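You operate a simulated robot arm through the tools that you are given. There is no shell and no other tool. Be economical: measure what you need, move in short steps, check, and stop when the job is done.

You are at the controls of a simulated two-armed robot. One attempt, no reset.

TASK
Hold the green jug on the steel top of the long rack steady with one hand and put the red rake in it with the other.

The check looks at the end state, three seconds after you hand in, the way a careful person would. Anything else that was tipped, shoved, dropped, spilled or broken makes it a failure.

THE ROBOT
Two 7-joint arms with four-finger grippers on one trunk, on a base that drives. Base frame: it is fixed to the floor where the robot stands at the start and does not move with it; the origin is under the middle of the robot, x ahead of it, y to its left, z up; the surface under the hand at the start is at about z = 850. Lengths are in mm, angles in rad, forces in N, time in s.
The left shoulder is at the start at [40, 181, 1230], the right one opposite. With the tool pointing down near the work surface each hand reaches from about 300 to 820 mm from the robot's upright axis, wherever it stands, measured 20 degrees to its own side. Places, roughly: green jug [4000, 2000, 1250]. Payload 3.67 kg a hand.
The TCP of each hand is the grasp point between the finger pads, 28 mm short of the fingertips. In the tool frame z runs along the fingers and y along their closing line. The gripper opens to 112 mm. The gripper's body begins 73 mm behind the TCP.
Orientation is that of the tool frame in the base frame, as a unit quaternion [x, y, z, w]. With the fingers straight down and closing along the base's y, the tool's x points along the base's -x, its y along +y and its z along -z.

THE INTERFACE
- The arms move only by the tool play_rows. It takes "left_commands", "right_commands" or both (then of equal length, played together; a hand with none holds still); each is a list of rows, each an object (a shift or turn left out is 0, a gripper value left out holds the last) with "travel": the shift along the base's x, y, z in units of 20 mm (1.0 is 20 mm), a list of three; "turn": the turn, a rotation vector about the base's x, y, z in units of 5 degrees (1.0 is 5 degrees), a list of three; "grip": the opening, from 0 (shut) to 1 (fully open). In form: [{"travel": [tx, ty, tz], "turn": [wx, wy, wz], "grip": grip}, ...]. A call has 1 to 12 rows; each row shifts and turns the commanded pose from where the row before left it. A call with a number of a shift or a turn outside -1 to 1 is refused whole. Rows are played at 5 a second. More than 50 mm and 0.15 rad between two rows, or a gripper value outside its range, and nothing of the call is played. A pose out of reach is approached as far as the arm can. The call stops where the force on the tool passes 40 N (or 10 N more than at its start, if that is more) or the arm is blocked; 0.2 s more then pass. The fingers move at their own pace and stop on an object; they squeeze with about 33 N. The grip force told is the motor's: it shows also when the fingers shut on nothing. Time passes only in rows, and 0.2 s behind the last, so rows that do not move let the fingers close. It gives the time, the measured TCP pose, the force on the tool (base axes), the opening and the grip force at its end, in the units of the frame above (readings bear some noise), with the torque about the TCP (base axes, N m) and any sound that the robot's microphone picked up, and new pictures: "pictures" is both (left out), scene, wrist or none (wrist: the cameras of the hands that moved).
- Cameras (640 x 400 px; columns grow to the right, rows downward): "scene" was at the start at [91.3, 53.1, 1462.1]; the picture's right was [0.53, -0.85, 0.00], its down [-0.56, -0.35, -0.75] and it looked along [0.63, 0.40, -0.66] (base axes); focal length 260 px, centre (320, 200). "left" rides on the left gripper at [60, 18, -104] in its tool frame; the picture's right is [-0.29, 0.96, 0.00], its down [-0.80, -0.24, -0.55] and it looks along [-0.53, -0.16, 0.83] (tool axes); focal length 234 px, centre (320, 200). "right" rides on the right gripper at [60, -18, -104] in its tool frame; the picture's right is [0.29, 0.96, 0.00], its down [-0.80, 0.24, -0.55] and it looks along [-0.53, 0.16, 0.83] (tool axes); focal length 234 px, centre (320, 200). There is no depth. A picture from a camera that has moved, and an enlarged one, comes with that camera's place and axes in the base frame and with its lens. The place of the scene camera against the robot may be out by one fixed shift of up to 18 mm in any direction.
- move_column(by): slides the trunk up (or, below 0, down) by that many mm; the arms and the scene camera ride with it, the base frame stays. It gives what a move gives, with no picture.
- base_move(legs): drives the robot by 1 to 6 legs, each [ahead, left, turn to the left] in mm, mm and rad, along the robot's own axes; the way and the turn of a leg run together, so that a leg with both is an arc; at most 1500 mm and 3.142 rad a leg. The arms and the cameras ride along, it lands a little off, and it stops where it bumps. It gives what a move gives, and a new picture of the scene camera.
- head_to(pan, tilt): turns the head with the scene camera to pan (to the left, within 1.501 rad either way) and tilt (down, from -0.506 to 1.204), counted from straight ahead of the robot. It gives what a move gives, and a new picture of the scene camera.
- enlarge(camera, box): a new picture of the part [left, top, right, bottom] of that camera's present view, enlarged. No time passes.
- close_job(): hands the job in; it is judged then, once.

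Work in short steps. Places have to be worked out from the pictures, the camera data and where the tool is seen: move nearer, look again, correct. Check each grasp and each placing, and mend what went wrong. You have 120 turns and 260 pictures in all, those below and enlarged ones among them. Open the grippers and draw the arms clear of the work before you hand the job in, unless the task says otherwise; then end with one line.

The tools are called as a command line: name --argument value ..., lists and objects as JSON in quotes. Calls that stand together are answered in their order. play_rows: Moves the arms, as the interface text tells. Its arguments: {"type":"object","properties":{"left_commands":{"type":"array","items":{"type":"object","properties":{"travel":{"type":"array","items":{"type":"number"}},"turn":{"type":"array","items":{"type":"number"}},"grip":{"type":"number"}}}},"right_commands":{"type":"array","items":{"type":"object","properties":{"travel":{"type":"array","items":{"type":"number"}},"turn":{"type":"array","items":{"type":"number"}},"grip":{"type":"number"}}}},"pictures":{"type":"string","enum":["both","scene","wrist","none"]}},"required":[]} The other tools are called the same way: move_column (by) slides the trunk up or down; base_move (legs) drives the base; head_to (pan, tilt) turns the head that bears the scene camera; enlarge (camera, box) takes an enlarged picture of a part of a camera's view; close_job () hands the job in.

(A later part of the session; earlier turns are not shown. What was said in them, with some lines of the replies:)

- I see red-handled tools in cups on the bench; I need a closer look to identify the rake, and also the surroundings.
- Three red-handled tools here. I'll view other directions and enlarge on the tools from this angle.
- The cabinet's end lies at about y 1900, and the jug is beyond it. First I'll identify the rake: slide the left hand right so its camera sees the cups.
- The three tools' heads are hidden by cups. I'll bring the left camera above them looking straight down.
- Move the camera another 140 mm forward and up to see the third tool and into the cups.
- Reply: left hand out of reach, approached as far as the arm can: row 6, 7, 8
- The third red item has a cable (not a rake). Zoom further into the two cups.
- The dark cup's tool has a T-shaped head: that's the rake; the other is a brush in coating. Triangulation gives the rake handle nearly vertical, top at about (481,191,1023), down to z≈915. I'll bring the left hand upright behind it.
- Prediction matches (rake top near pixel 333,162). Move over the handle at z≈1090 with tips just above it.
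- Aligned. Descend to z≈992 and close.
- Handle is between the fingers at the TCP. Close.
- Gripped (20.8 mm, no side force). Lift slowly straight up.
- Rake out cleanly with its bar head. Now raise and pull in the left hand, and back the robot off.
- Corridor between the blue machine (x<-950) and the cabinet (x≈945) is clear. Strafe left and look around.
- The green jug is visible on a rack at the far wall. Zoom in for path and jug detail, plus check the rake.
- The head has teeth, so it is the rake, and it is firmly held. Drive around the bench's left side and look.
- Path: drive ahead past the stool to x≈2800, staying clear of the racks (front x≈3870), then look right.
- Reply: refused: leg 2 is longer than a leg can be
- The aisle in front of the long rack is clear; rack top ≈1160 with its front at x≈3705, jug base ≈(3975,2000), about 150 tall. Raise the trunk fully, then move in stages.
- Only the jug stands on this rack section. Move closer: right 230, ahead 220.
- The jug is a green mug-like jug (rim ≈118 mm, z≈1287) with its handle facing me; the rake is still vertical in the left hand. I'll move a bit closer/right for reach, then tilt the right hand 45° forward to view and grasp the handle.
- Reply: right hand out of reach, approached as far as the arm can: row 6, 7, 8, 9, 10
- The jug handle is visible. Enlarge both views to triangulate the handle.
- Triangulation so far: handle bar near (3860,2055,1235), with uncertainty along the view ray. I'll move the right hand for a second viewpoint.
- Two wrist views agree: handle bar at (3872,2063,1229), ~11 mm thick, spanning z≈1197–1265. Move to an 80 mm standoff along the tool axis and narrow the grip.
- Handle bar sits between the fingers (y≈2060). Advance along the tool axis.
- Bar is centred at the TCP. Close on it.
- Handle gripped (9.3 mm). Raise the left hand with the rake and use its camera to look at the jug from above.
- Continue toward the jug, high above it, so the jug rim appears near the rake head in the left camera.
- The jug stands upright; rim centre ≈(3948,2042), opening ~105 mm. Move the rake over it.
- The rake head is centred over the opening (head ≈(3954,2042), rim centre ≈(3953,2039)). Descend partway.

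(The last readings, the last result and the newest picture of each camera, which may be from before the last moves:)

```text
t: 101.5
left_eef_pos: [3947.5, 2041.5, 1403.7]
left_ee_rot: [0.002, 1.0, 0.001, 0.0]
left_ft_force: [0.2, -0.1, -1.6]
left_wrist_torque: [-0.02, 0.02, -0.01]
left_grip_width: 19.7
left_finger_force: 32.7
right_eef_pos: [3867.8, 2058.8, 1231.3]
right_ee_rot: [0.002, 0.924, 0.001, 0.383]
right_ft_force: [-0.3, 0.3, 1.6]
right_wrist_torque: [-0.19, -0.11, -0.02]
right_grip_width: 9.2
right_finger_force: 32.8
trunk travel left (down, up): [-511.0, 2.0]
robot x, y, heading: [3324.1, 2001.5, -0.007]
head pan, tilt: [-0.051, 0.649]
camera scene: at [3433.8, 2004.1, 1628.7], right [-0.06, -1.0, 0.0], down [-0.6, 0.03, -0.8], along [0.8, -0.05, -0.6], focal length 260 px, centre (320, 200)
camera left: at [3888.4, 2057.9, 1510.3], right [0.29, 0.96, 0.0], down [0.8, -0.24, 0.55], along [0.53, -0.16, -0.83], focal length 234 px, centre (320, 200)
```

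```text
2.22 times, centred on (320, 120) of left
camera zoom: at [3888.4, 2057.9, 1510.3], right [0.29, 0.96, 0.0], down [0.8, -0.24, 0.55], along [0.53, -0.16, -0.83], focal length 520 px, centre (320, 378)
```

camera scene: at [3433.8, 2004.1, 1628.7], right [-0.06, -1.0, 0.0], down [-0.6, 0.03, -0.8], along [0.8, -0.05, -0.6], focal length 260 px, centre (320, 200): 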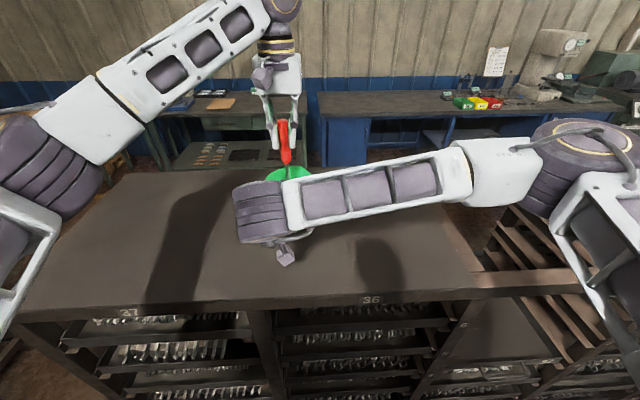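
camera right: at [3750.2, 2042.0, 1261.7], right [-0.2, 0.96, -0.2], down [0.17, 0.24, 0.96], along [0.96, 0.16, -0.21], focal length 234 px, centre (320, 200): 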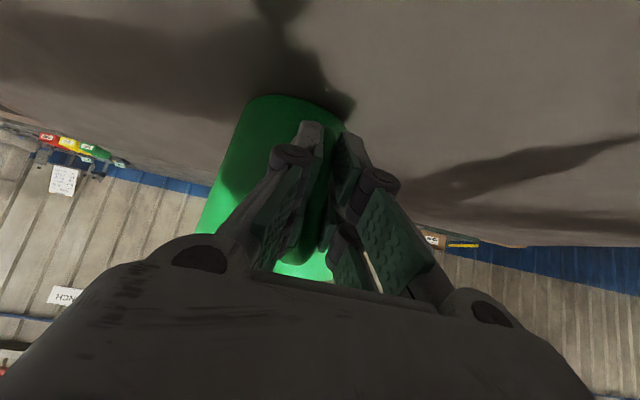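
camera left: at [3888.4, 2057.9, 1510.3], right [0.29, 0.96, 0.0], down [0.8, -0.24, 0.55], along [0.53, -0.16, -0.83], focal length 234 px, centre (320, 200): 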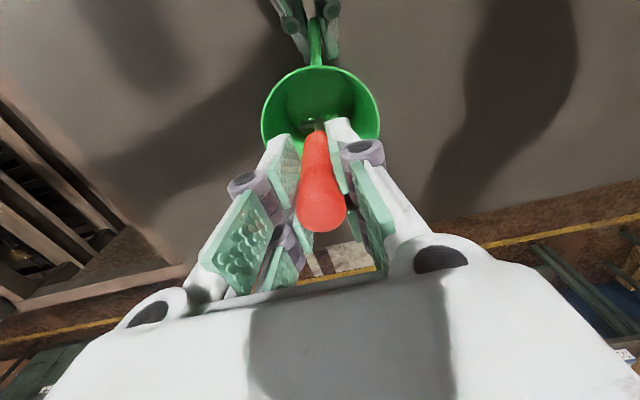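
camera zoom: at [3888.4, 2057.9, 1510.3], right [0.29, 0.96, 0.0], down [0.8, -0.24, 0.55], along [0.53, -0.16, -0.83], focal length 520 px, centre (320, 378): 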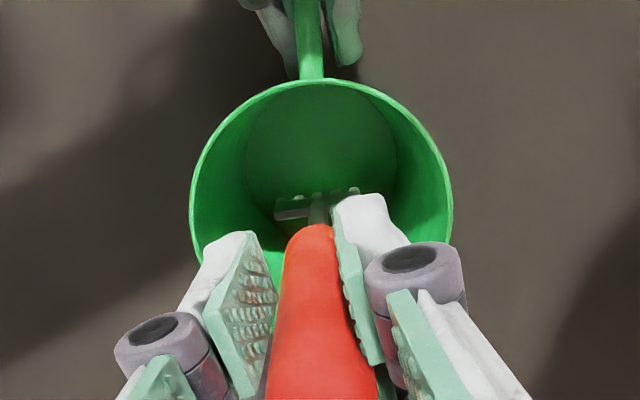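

Head is inside the jug. Continue down slowly, watching force.

play_rows --left_commands '[{"travel": [0, 0, -0.7]}, {"travel": [0, 0, -0.7]}, {"travel": [0, 0, -0.7]}, {"travel": [0, 0, -0.7]}, {"travel": [0, 0, -0.5]}, {"travel": [0, 0, -0.4]}, {"travel": [0, 0, -0.3]}, {}]' --pictures "both"

enlarge --camera "left" --box '[220, 30, 420, 210]'

```text
t: 103.3
left_eef_pos: [3950.6, 2042.8, 1327.5]
left_ee_rot: [0.003, 1.0, 0.0, 0.0]
left_ft_force: [0.9, 0.0, -1.3]
left_wrist_torque: [0.02, -0.01, 0.03]
left_grip_width: 19.7
left_finger_force: 33.3
right_eef_pos: [3867.1, 2058.7, 1232.4]
right_ee_rot: [0.002, 0.924, 0.002, 0.383]
right_ft_force: [-0.7, 0.1, 1.6]
right_wrist_torque: [-0.21, -0.09, 0.01]
right_grip_width: 9.3
right_finger_force: 33.4
trunk travel left (down, up): [-511.0, 2.0]
robot x, y, heading: [3328.7, 1997.0, -0.008]
head pan, tilt: [-0.051, 0.649]
camera scene: at [3433.8, 2004.1, 1628.7], right [-0.06, -1.0, 0.0], down [-0.6, 0.03, -0.8], along [0.8, -0.05, -0.6], focal length 260 px, centre (320, 200)
camera left: at [3891.5, 2059.0, 1431.8], right [0.29, 0.96, 0.0], down [0.8, -0.24, 0.55], along [0.53, -0.16, -0.83], focal length 234 px, centre (320, 200)
```

scene: 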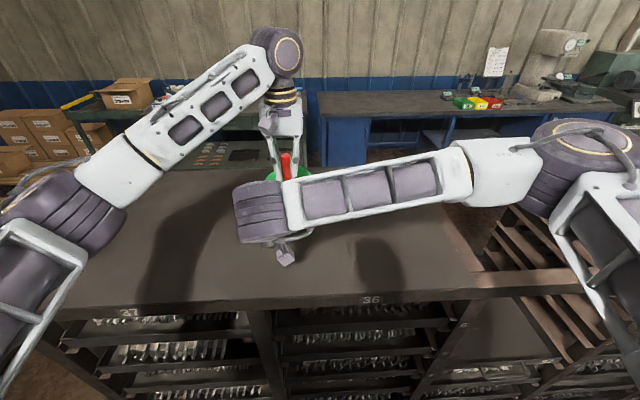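
left: 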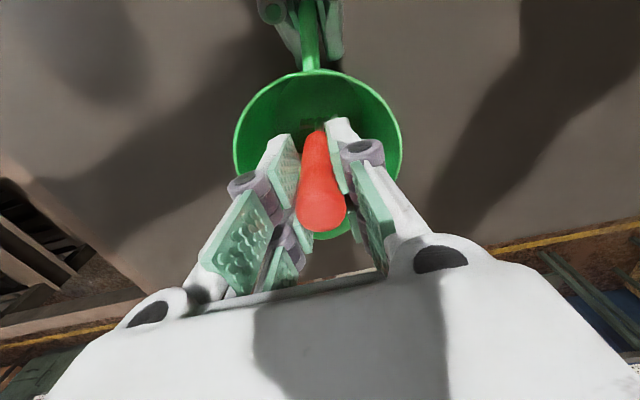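

```text
2.22 times, centred on (320, 120) of left
camera zoom: at [3891.5, 2059.0, 1431.8], right [0.29, 0.96, 0.0], down [0.8, -0.24, 0.55], along [0.53, -0.16, -0.83], focal length 520 px, centre (320, 378)
```

zoom: 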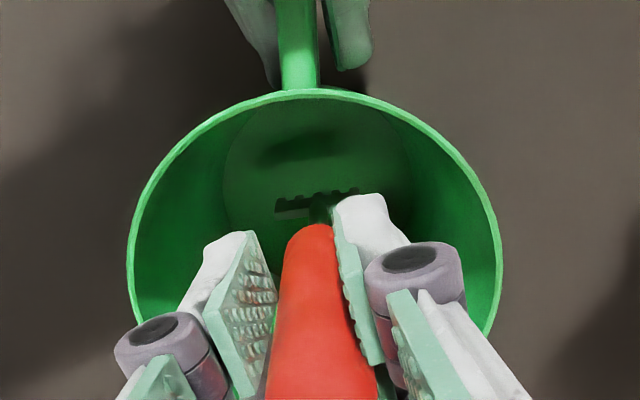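

Still free. Lower in 4 mm steps toward the bottom.

play_rows --left_commands '[{"travel": [0, 0, -0.2]}, {"travel": [0, 0, -0.2]}, {"travel": [0, 0, -0.2]}, {}]' --pictures "none"

enlarge --camera "left" --box '[220, 30, 420, 210]'

```text
t: 104.3
left_eef_pos: [3949.6, 2043.1, 1313.8]
left_ee_rot: [0.003, 1.0, 0.0, 0.0]
left_ft_force: [-0.3, -0.1, -0.8]
left_wrist_torque: [-0.03, 0.0, 0.0]
left_grip_width: 19.5
left_finger_force: 33.1
right_eef_pos: [3866.9, 2059.0, 1231.3]
right_ee_rot: [0.002, 0.924, 0.0, 0.382]
right_ft_force: [-0.4, 0.1, 0.8]
right_wrist_torque: [-0.18, -0.06, -0.01]
right_grip_width: 9.4
right_finger_force: 33.4
trunk travel left (down, up): [-511.0, 2.0]
robot x, y, heading: [3330.0, 2000.9, -0.001]
head pan, tilt: [-0.051, 0.649]
```

```text
2.22 times, centred on (320, 120) of left
camera zoom: at [3890.8, 2058.9, 1419.0], right [0.29, 0.96, 0.0], down [0.8, -0.24, 0.55], along [0.53, -0.16, -0.83], focal length 520 px, centre (320, 378)
```

zoom: 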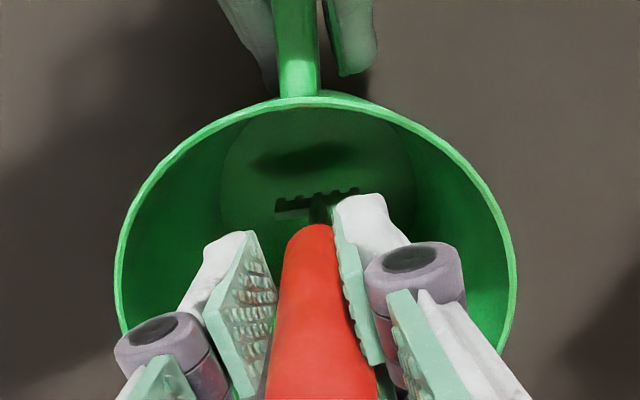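

play_rows --left_commands '[{"travel": [0, 0, -0.2]}, {"travel": [0, 0, -0.2]}, {"travel": [0, 0, -0.2]}, {}]' --pictures "none"

enlarge --camera "left" --box '[220, 30, 420, 210]'

```text
t: 105.3
left_eef_pos: [3949.0, 2041.3, 1302.0]
left_ee_rot: [0.002, 1.0, 0.0, 0.0]
left_ft_force: [0.4, -0.4, -0.6]
left_wrist_torque: [0.02, -0.01, 0.02]
left_grip_width: 19.6
left_finger_force: 33.1
right_eef_pos: [3867.2, 2057.8, 1230.7]
right_ee_rot: [0.002, 0.924, 0.001, 0.382]
right_ft_force: [0.2, 0.0, 2.0]
right_wrist_torque: [-0.18, -0.05, 0.0]
right_grip_width: 9.4
right_finger_force: 33.0
trunk travel left (down, up): [-511.0, 2.0]
robot x, y, heading: [3331.9, 2002.4, -0.002]
head pan, tilt: [-0.051, 0.649]
```

```text
2.22 times, centred on (320, 120) of left
camera zoom: at [3891.0, 2057.7, 1407.4], right [0.29, 0.96, 0.0], down [0.8, -0.24, 0.55], along [0.53, -0.16, -0.83], focal length 520 px, centre (320, 378)
```

zoom: 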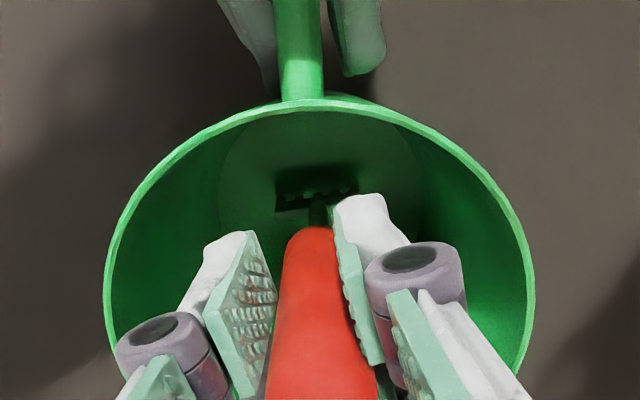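

Shadow is closing on the head; a few more mm remain.

play_rows --left_commands '[{"travel": [0, 0, -0.2]}, {"travel": [0, 0, -0.15]}, {}]' --pictures "none"

enlarge --camera "left" --box '[220, 30, 420, 210]'

```text
t: 106.2
left_eef_pos: [3949.9, 2040.6, 1296.6]
left_ee_rot: [0.003, 1.0, 0.0, 0.002]
left_ft_force: [0.0, -0.6, 27.9]
left_wrist_torque: [-0.01, -0.02, 0.0]
left_grip_width: 19.9
left_finger_force: 32.9
right_eef_pos: [3865.9, 2056.5, 1231.3]
right_ee_rot: [0.002, 0.924, 0.002, 0.383]
right_ft_force: [5.1, 0.3, -6.0]
right_wrist_torque: [-0.3, 0.23, -0.04]
right_grip_width: 9.4
right_finger_force: 33.3
trunk travel left (down, up): [-511.0, 2.0]
robot x, y, heading: [3326.4, 2004.9, -0.006]
head pan, tilt: [-0.051, 0.649]
```

```text
2.22 times, centred on (320, 120) of left
camera zoom: at [3890.4, 2057.5, 1402.3], right [0.29, 0.96, 0.0], down [0.79, -0.24, 0.56], along [0.53, -0.16, -0.83], focal length 520 px, centre (320, 378)
```

zoom: 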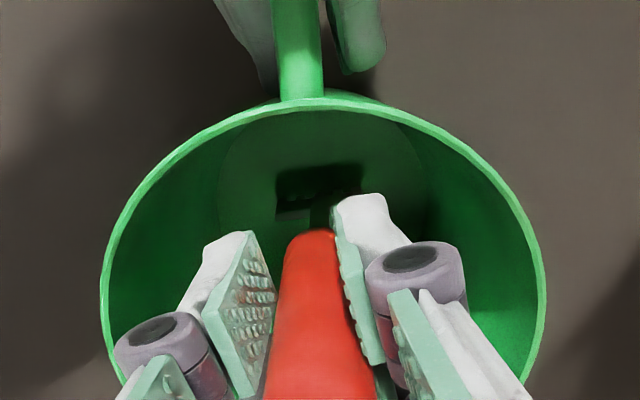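

Head touches the bottom (28 N). Relieve 2 mm and lean the rake slightly toward the far side, before releasing.

play_rows --left_commands '[{"travel": [0, 0, 0.15]}, {"travel": [0.3, 0, 0], "turn": [0, 0.5, 0]}, {"travel": [0.35, 0, 0], "turn": [0, 0.6, 0]}, {"travel": [0.35, 0, 0], "turn": [0, 0.6, 0]}, {"travel": [0.35, 0, 0], "turn": [0, 0.5, 0]}, {}]' --pictures "wrist"

```text
t: 107.5
left_eef_pos: [3975.3, 2041.5, 1298.8]
left_ee_rot: [0.004, 0.995, 0.0, -0.097]
left_ft_force: [-1.2, -0.4, -0.5]
left_wrist_torque: [0.02, 0.01, 0.0]
left_grip_width: 19.8
left_finger_force: 32.8
right_eef_pos: [3866.4, 2059.3, 1231.0]
right_ee_rot: [0.002, 0.924, 0.002, 0.383]
right_ft_force: [0.5, -0.3, 0.0]
right_wrist_torque: [-0.15, -0.04, 0.0]
right_grip_width: 9.1
right_finger_force: 33.3
trunk travel left (down, up): [-511.0, 2.0]
robot x, y, heading: [3328.7, 2000.3, -0.006]
head pan, tilt: [-0.051, 0.649]
camera left: at [3938.2, 2058.4, 1413.0], right [0.29, 0.96, -0.06], down [0.89, -0.25, 0.39], along [0.36, -0.16, -0.92], focal length 234 px, centre (320, 200)
```

left: 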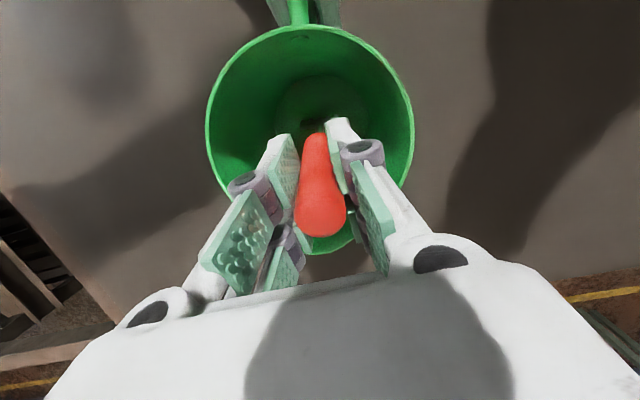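

Leaning 11° and unloaded. Open the left gripper modestly.

play_rows --left_commands '[{"grip": 0.25}, {"grip": 0.35}, {"grip": 0.4}, {}, {}]' --pictures "wrist"

```text
t: 108.8
left_eef_pos: [3975.4, 2041.4, 1298.8]
left_ee_rot: [0.004, 0.995, 0.001, -0.096]
left_ft_force: [-3.7, 0.3, -0.5]
left_wrist_torque: [-0.03, 0.07, -0.01]
left_grip_width: 42.8
left_finger_force: 0.0
right_eef_pos: [3867.0, 2058.2, 1231.7]
right_ee_rot: [0.003, 0.924, 0.001, 0.383]
right_ft_force: [2.5, -0.3, 1.7]
right_wrist_torque: [-0.18, 0.17, 0.01]
right_grip_width: 9.4
right_finger_force: 33.0
trunk travel left (down, up): [-511.0, 2.0]
robot x, y, heading: [3327.6, 2004.0, -0.002]
head pan, tilt: [-0.051, 0.649]
camera left: at [3937.8, 2058.2, 1413.3], right [0.29, 0.96, -0.06], down [0.89, -0.24, 0.39], along [0.36, -0.16, -0.92], focal length 234 px, centre (320, 200)
```

left: 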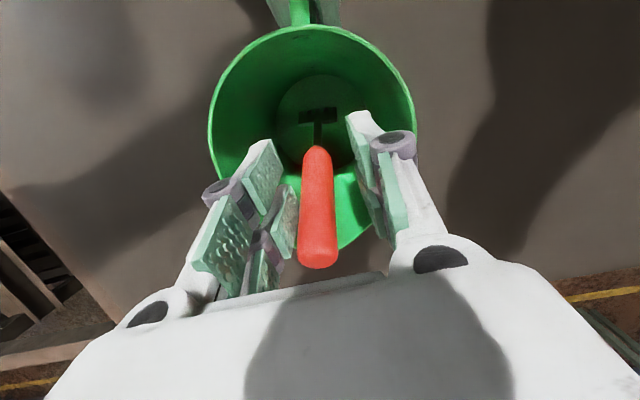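

Released; the rake leans against the far rim. Lift the left hand straight up between small steps.

play_rows --left_commands '[{"travel": [0, 0, 0.3]}, {"travel": [0, 0, 0.5]}, {"travel": [0, 0, 0.7]}, {"travel": [0, 0, 0.8]}, {"travel": [0, 0, 0.8]}, {}]' --pictures "wrist"

```text
t: 110.2
left_eef_pos: [3977.0, 2040.5, 1360.8]
left_ee_rot: [0.003, 0.995, 0.0, -0.097]
left_ft_force: [0.0, 0.5, -0.3]
left_wrist_torque: [0.01, 0.0, -0.02]
left_grip_width: 44.8
left_finger_force: 0.0
right_eef_pos: [3867.3, 2057.3, 1232.8]
right_ee_rot: [0.002, 0.924, 0.0, 0.383]
right_ft_force: [0.9, -0.8, 0.9]
right_wrist_torque: [-0.23, -0.21, -0.01]
right_grip_width: 9.5
right_finger_force: 33.2
trunk travel left (down, up): [-511.0, 2.0]
robot x, y, heading: [3327.5, 2002.2, -0.009]
head pan, tilt: [-0.051, 0.649]
camera left: at [3939.5, 2057.2, 1475.1], right [0.29, 0.96, -0.06], down [0.89, -0.24, 0.39], along [0.36, -0.16, -0.92], focal length 234 px, centre (320, 200)
```

left: 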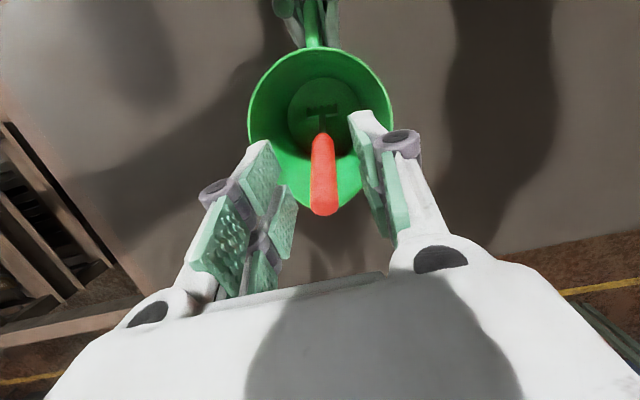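

Clear. Raise further and withdraw the left hand to the left.

play_rows --left_commands '[{"travel": [0, 0, 1]}, {"travel": [0, 0, 1]}, {"travel": [0, 0, 1]}, {"travel": [0, 0, 1]}, {"travel": [0, 0, 1]}, {"travel": [0, 0.3, 1]}, {"travel": [-0.3, 1, 0]}, {"travel": [-0.8, 1, 0]}, {"travel": [-1, 1, 0]}, {"travel": [-1, 1, 0]}, {"travel": [-1, 1, 0]}, {"travel": [-1, 1, 0]}]' --pictures "both"

enlarge --camera "right" --box '[160, 60, 480, 290]'

```text
t: 112.8
left_eef_pos: [3874.4, 2169.1, 1479.6]
left_ee_rot: [0.003, 0.996, -0.001, -0.094]
left_ft_force: [-0.3, -0.4, -0.9]
left_wrist_torque: [-0.05, -0.02, 0.02]
left_grip_width: 45.1
left_finger_force: 0.0
left hand out of reach, approached as far as the arm can: row 6
right_eef_pos: [3867.0, 2059.1, 1231.2]
right_ee_rot: [0.002, 0.924, 0.0, 0.383]
right_ft_force: [-0.8, -0.3, 0.3]
right_wrist_torque: [-0.18, 0.06, -0.08]
right_grip_width: 9.6
right_finger_force: 32.8
trunk travel left (down, up): [-511.0, 2.0]
robot x, y, heading: [3327.0, 1996.4, -0.004]
head pan, tilt: [-0.051, 0.649]
camera scene: at [3432.8, 2005.6, 1628.7], right [-0.06, -1.0, 0.0], down [-0.6, 0.03, -0.8], along [0.8, -0.05, -0.6], focal length 260 px, centre (320, 200)
camera left: at [3836.5, 2185.7, 1595.0], right [0.29, 0.96, -0.06], down [0.89, -0.25, 0.39], along [0.36, -0.16, -0.92], focal length 234 px, centre (320, 200)
```

scene: 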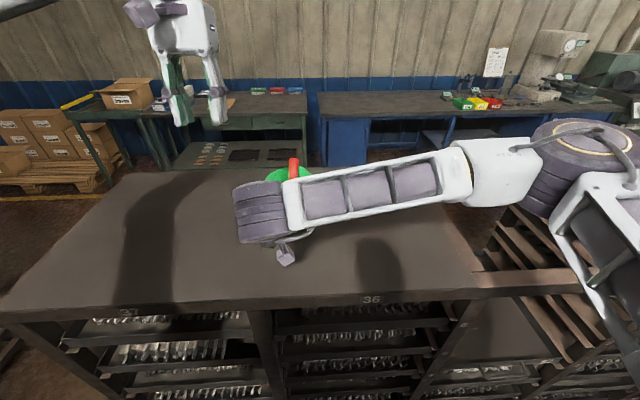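
left: 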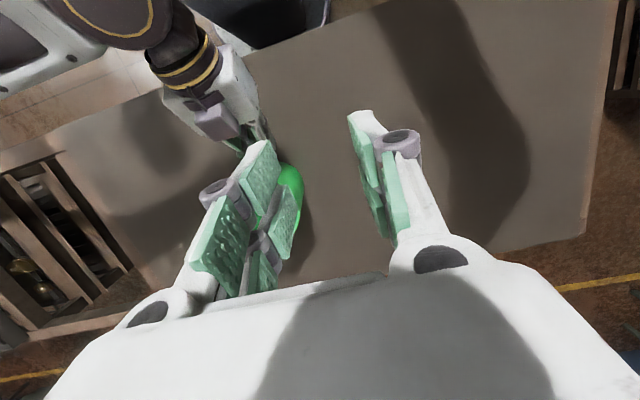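

```text
1.74 times, centred on (320, 175) of right
camera zoom: at [3749.4, 2042.9, 1261.6], right [-0.2, 0.96, -0.2], down [0.17, 0.24, 0.96], along [0.96, 0.16, -0.21], focal length 407 px, centre (320, 244)
```

zoom: 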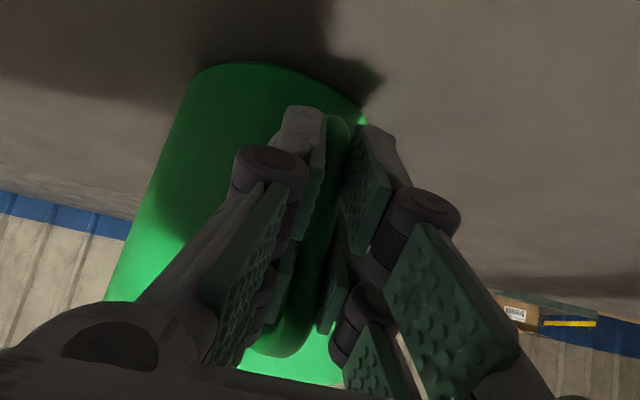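

Rake rests in the jug. Now release the handle with the right hand gently, then check before backing away.

play_rows --right_commands '[{"grip": 0.12}, {"grip": 0.2}, {"grip": 0.35}, {"grip": 0.5}, {"grip": 0.6}, {}]' --pictures "wrist"

```text
t: 114.2
left_eef_pos: [3876.9, 2167.7, 1479.8]
left_ee_rot: [0.003, 0.995, 0.0, -0.095]
left_ft_force: [0.0, -1.0, 0.0]
left_wrist_torque: [-0.03, 0.01, 0.0]
left_grip_width: 44.7
left_finger_force: 0.0
right_eef_pos: [3866.5, 2058.8, 1231.4]
right_ee_rot: [0.002, 0.924, 0.001, 0.383]
right_ft_force: [0.3, 0.2, -0.1]
right_wrist_torque: [0.04, -0.01, -0.02]
right_grip_width: 67.4
right_finger_force: 0.0
trunk travel left (down, up): [-511.0, 2.0]
robot x, y, heading: [3325.6, 2001.2, -0.01]
head pan, tilt: [-0.051, 0.649]
camera right: at [3750.3, 2042.0, 1261.6], right [-0.2, 0.96, -0.2], down [0.17, 0.24, 0.96], along [0.96, 0.16, -0.21], focal length 234 px, centre (320, 200)
```

right: 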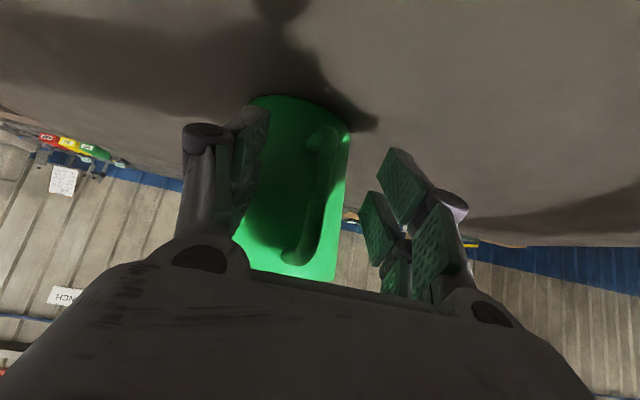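

The jug stayed put and upright. Retract the right hand along its axis, then right; left hand back too.

play_rows --right_commands '[{"travel": [-0.6, 0, 0.6]}, {"travel": [-0.7, 0, 0.7]}, {"travel": [-0.7, 0, 0.7]}, {"travel": [-0.7, 0, 0.7]}, {"travel": [-0.7, 0, 0.7]}, {"travel": [-0.5, -0.7, 0.7]}, {"travel": [0, -1, 0.5]}, {"travel": [0, -1, 0]}, {"travel": [0, -1, 0]}, {"travel": [0, -1, 0]}, {"travel": [0, -1, 0]}, {"travel": [0, -1, 0]}]' --left_commands '[{"travel": [-1, 0.5, 0]}, {"travel": [-1, 0.5, 0]}, {"travel": [-1, 0.5, 0]}, {"travel": [-1, 0.5, 0]}, {"travel": [-1, 0.5, 0]}, {"travel": [-1, 0.5, 0]}, {"grip": 1}, {}, {}, {}, {}, {}]' --pictures "scene"

enlarge --camera "scene" --box '[230, 130, 350, 250]'

```text
t: 116.8
left_eef_pos: [3754.2, 2224.4, 1481.3]
left_ee_rot: [0.003, 0.995, 0.001, -0.096]
left_ft_force: [0.4, 0.2, 0.1]
left_wrist_torque: [0.05, -0.02, 0.03]
left_grip_width: 112.0
left_finger_force: 0.0
right_eef_pos: [3786.5, 1922.5, 1323.5]
right_ee_rot: [0.003, 0.924, 0.001, 0.383]
right_ft_force: [-0.5, -0.9, 0.2]
right_wrist_torque: [0.01, 0.03, 0.01]
right_grip_width: 67.4
right_finger_force: 0.0
trunk travel left (down, up): [-511.0, 2.0]
robot x, y, heading: [3328.1, 1997.0, -0.007]
head pan, tilt: [-0.051, 0.649]
camera scene: at [3433.1, 2002.9, 1628.7], right [-0.06, -1.0, 0.0], down [-0.6, 0.04, -0.8], along [0.8, -0.04, -0.6], focal length 260 px, centre (320, 200)
```

scene: 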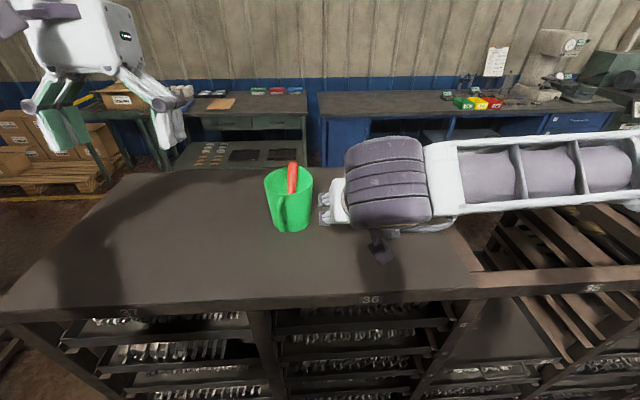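

```text
3.33 times, centred on (290, 190) of scene
camera zoom: at [3433.1, 2002.9, 1628.7], right [-0.06, -1.0, 0.0], down [-0.6, 0.04, -0.8], along [0.8, -0.04, -0.6], focal length 866 px, centre (420, 233)
```

zoom: 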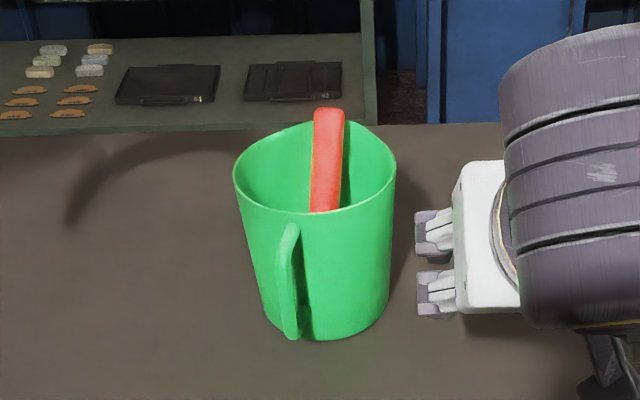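

The rake stands in the upright jug and both grippers are clear. I'll open the right gripper, move it further right, and back the base off a little.

play_rows --right_commands '[{"travel": [0, -1, 0.5]}, {"travel": [0, -1, 0.5]}, {"travel": [0, -1, 0.5], "grip": 1}, {"travel": [0, -1, 0]}, {}]' --pictures "none"

base_move --legs '[[-150, 0, 0]]'

enlarge --camera "scene" --box '[220, 100, 380, 240]'

```text
t: 118.0
left_eef_pos: [3754.0, 2225.8, 1480.4]
left_ee_rot: [0.003, 0.995, 0.0, -0.095]
left_ft_force: [-0.2, 0.1, 0.1]
left_wrist_torque: [-0.01, -0.05, -0.02]
left_grip_width: 111.9
left_finger_force: 0.1
right_eef_pos: [3785.7, 1844.9, 1354.4]
right_ee_rot: [0.003, 0.924, 0.001, 0.383]
right_ft_force: [0.7, 0.5, -0.2]
right_wrist_torque: [0.01, -0.01, 0.02]
right_grip_width: 112.1
right_finger_force: 0.1
trunk travel left (down, up): [-511.0, 2.0]
robot x, y, heading: [3327.2, 1999.9, -0.009]
head pan, tilt: [-0.051, 0.649]
```

```text
t: 119.3
left_eef_pos: [3608.5, 2227.6, 1478.4]
left_ee_rot: [0.002, 0.995, 0.0, -0.098]
left_ft_force: [-0.2, -0.2, -0.3]
left_wrist_torque: [-0.01, 0.08, -0.02]
left_grip_width: 112.0
left_finger_force: 0.2
right_eef_pos: [3641.1, 1845.4, 1353.2]
right_ee_rot: [0.004, 0.925, 0.0, 0.38]
right_ft_force: [-0.2, 0.4, 0.3]
right_wrist_torque: [0.0, 0.02, -0.02]
right_grip_width: 111.8
right_finger_force: 0.0
trunk travel left (down, up): [-511.0, 2.0]
robot x, y, heading: [3181.0, 2001.1, -0.004]
head pan, tilt: [-0.051, 0.649]
camera scene: at [3288.5, 2005.1, 1628.4], right [-0.06, -1.0, 0.0], down [-0.61, 0.03, -0.8], along [0.79, -0.05, -0.61], focal length 260 px, centre (320, 200)
```

scene: 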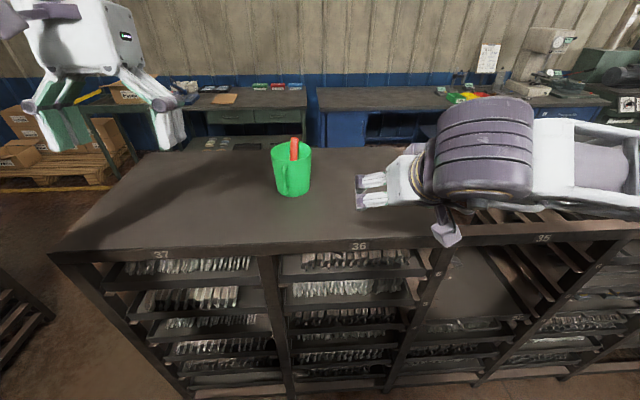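

```text
2.86 times, centred on (300, 170) of scene
camera zoom: at [3288.5, 2005.1, 1628.4], right [-0.06, -1.0, 0.0], down [-0.61, 0.03, -0.8], along [0.79, -0.05, -0.61], focal length 743 px, centre (377, 286)
```

zoom: 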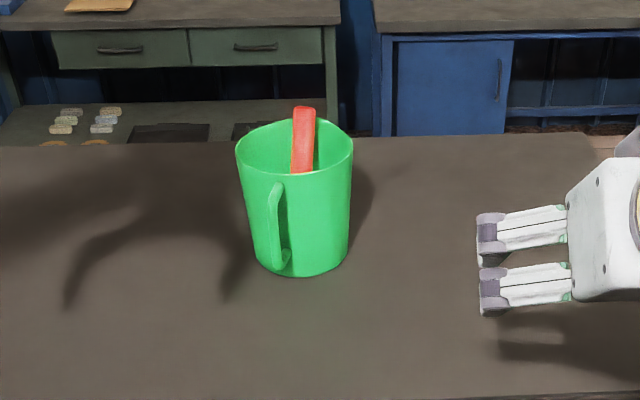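

Jug is upright with the rake in it, nothing else is disturbed, and both hands are clear and open. Handing in.

close_job

```text
The job is handed in.
```

The red rake is in the green jug on the long rack: I held the jug steady by its handle with the right hand, put the rake in with the left, and left the jug upright with both grippers open and clear.
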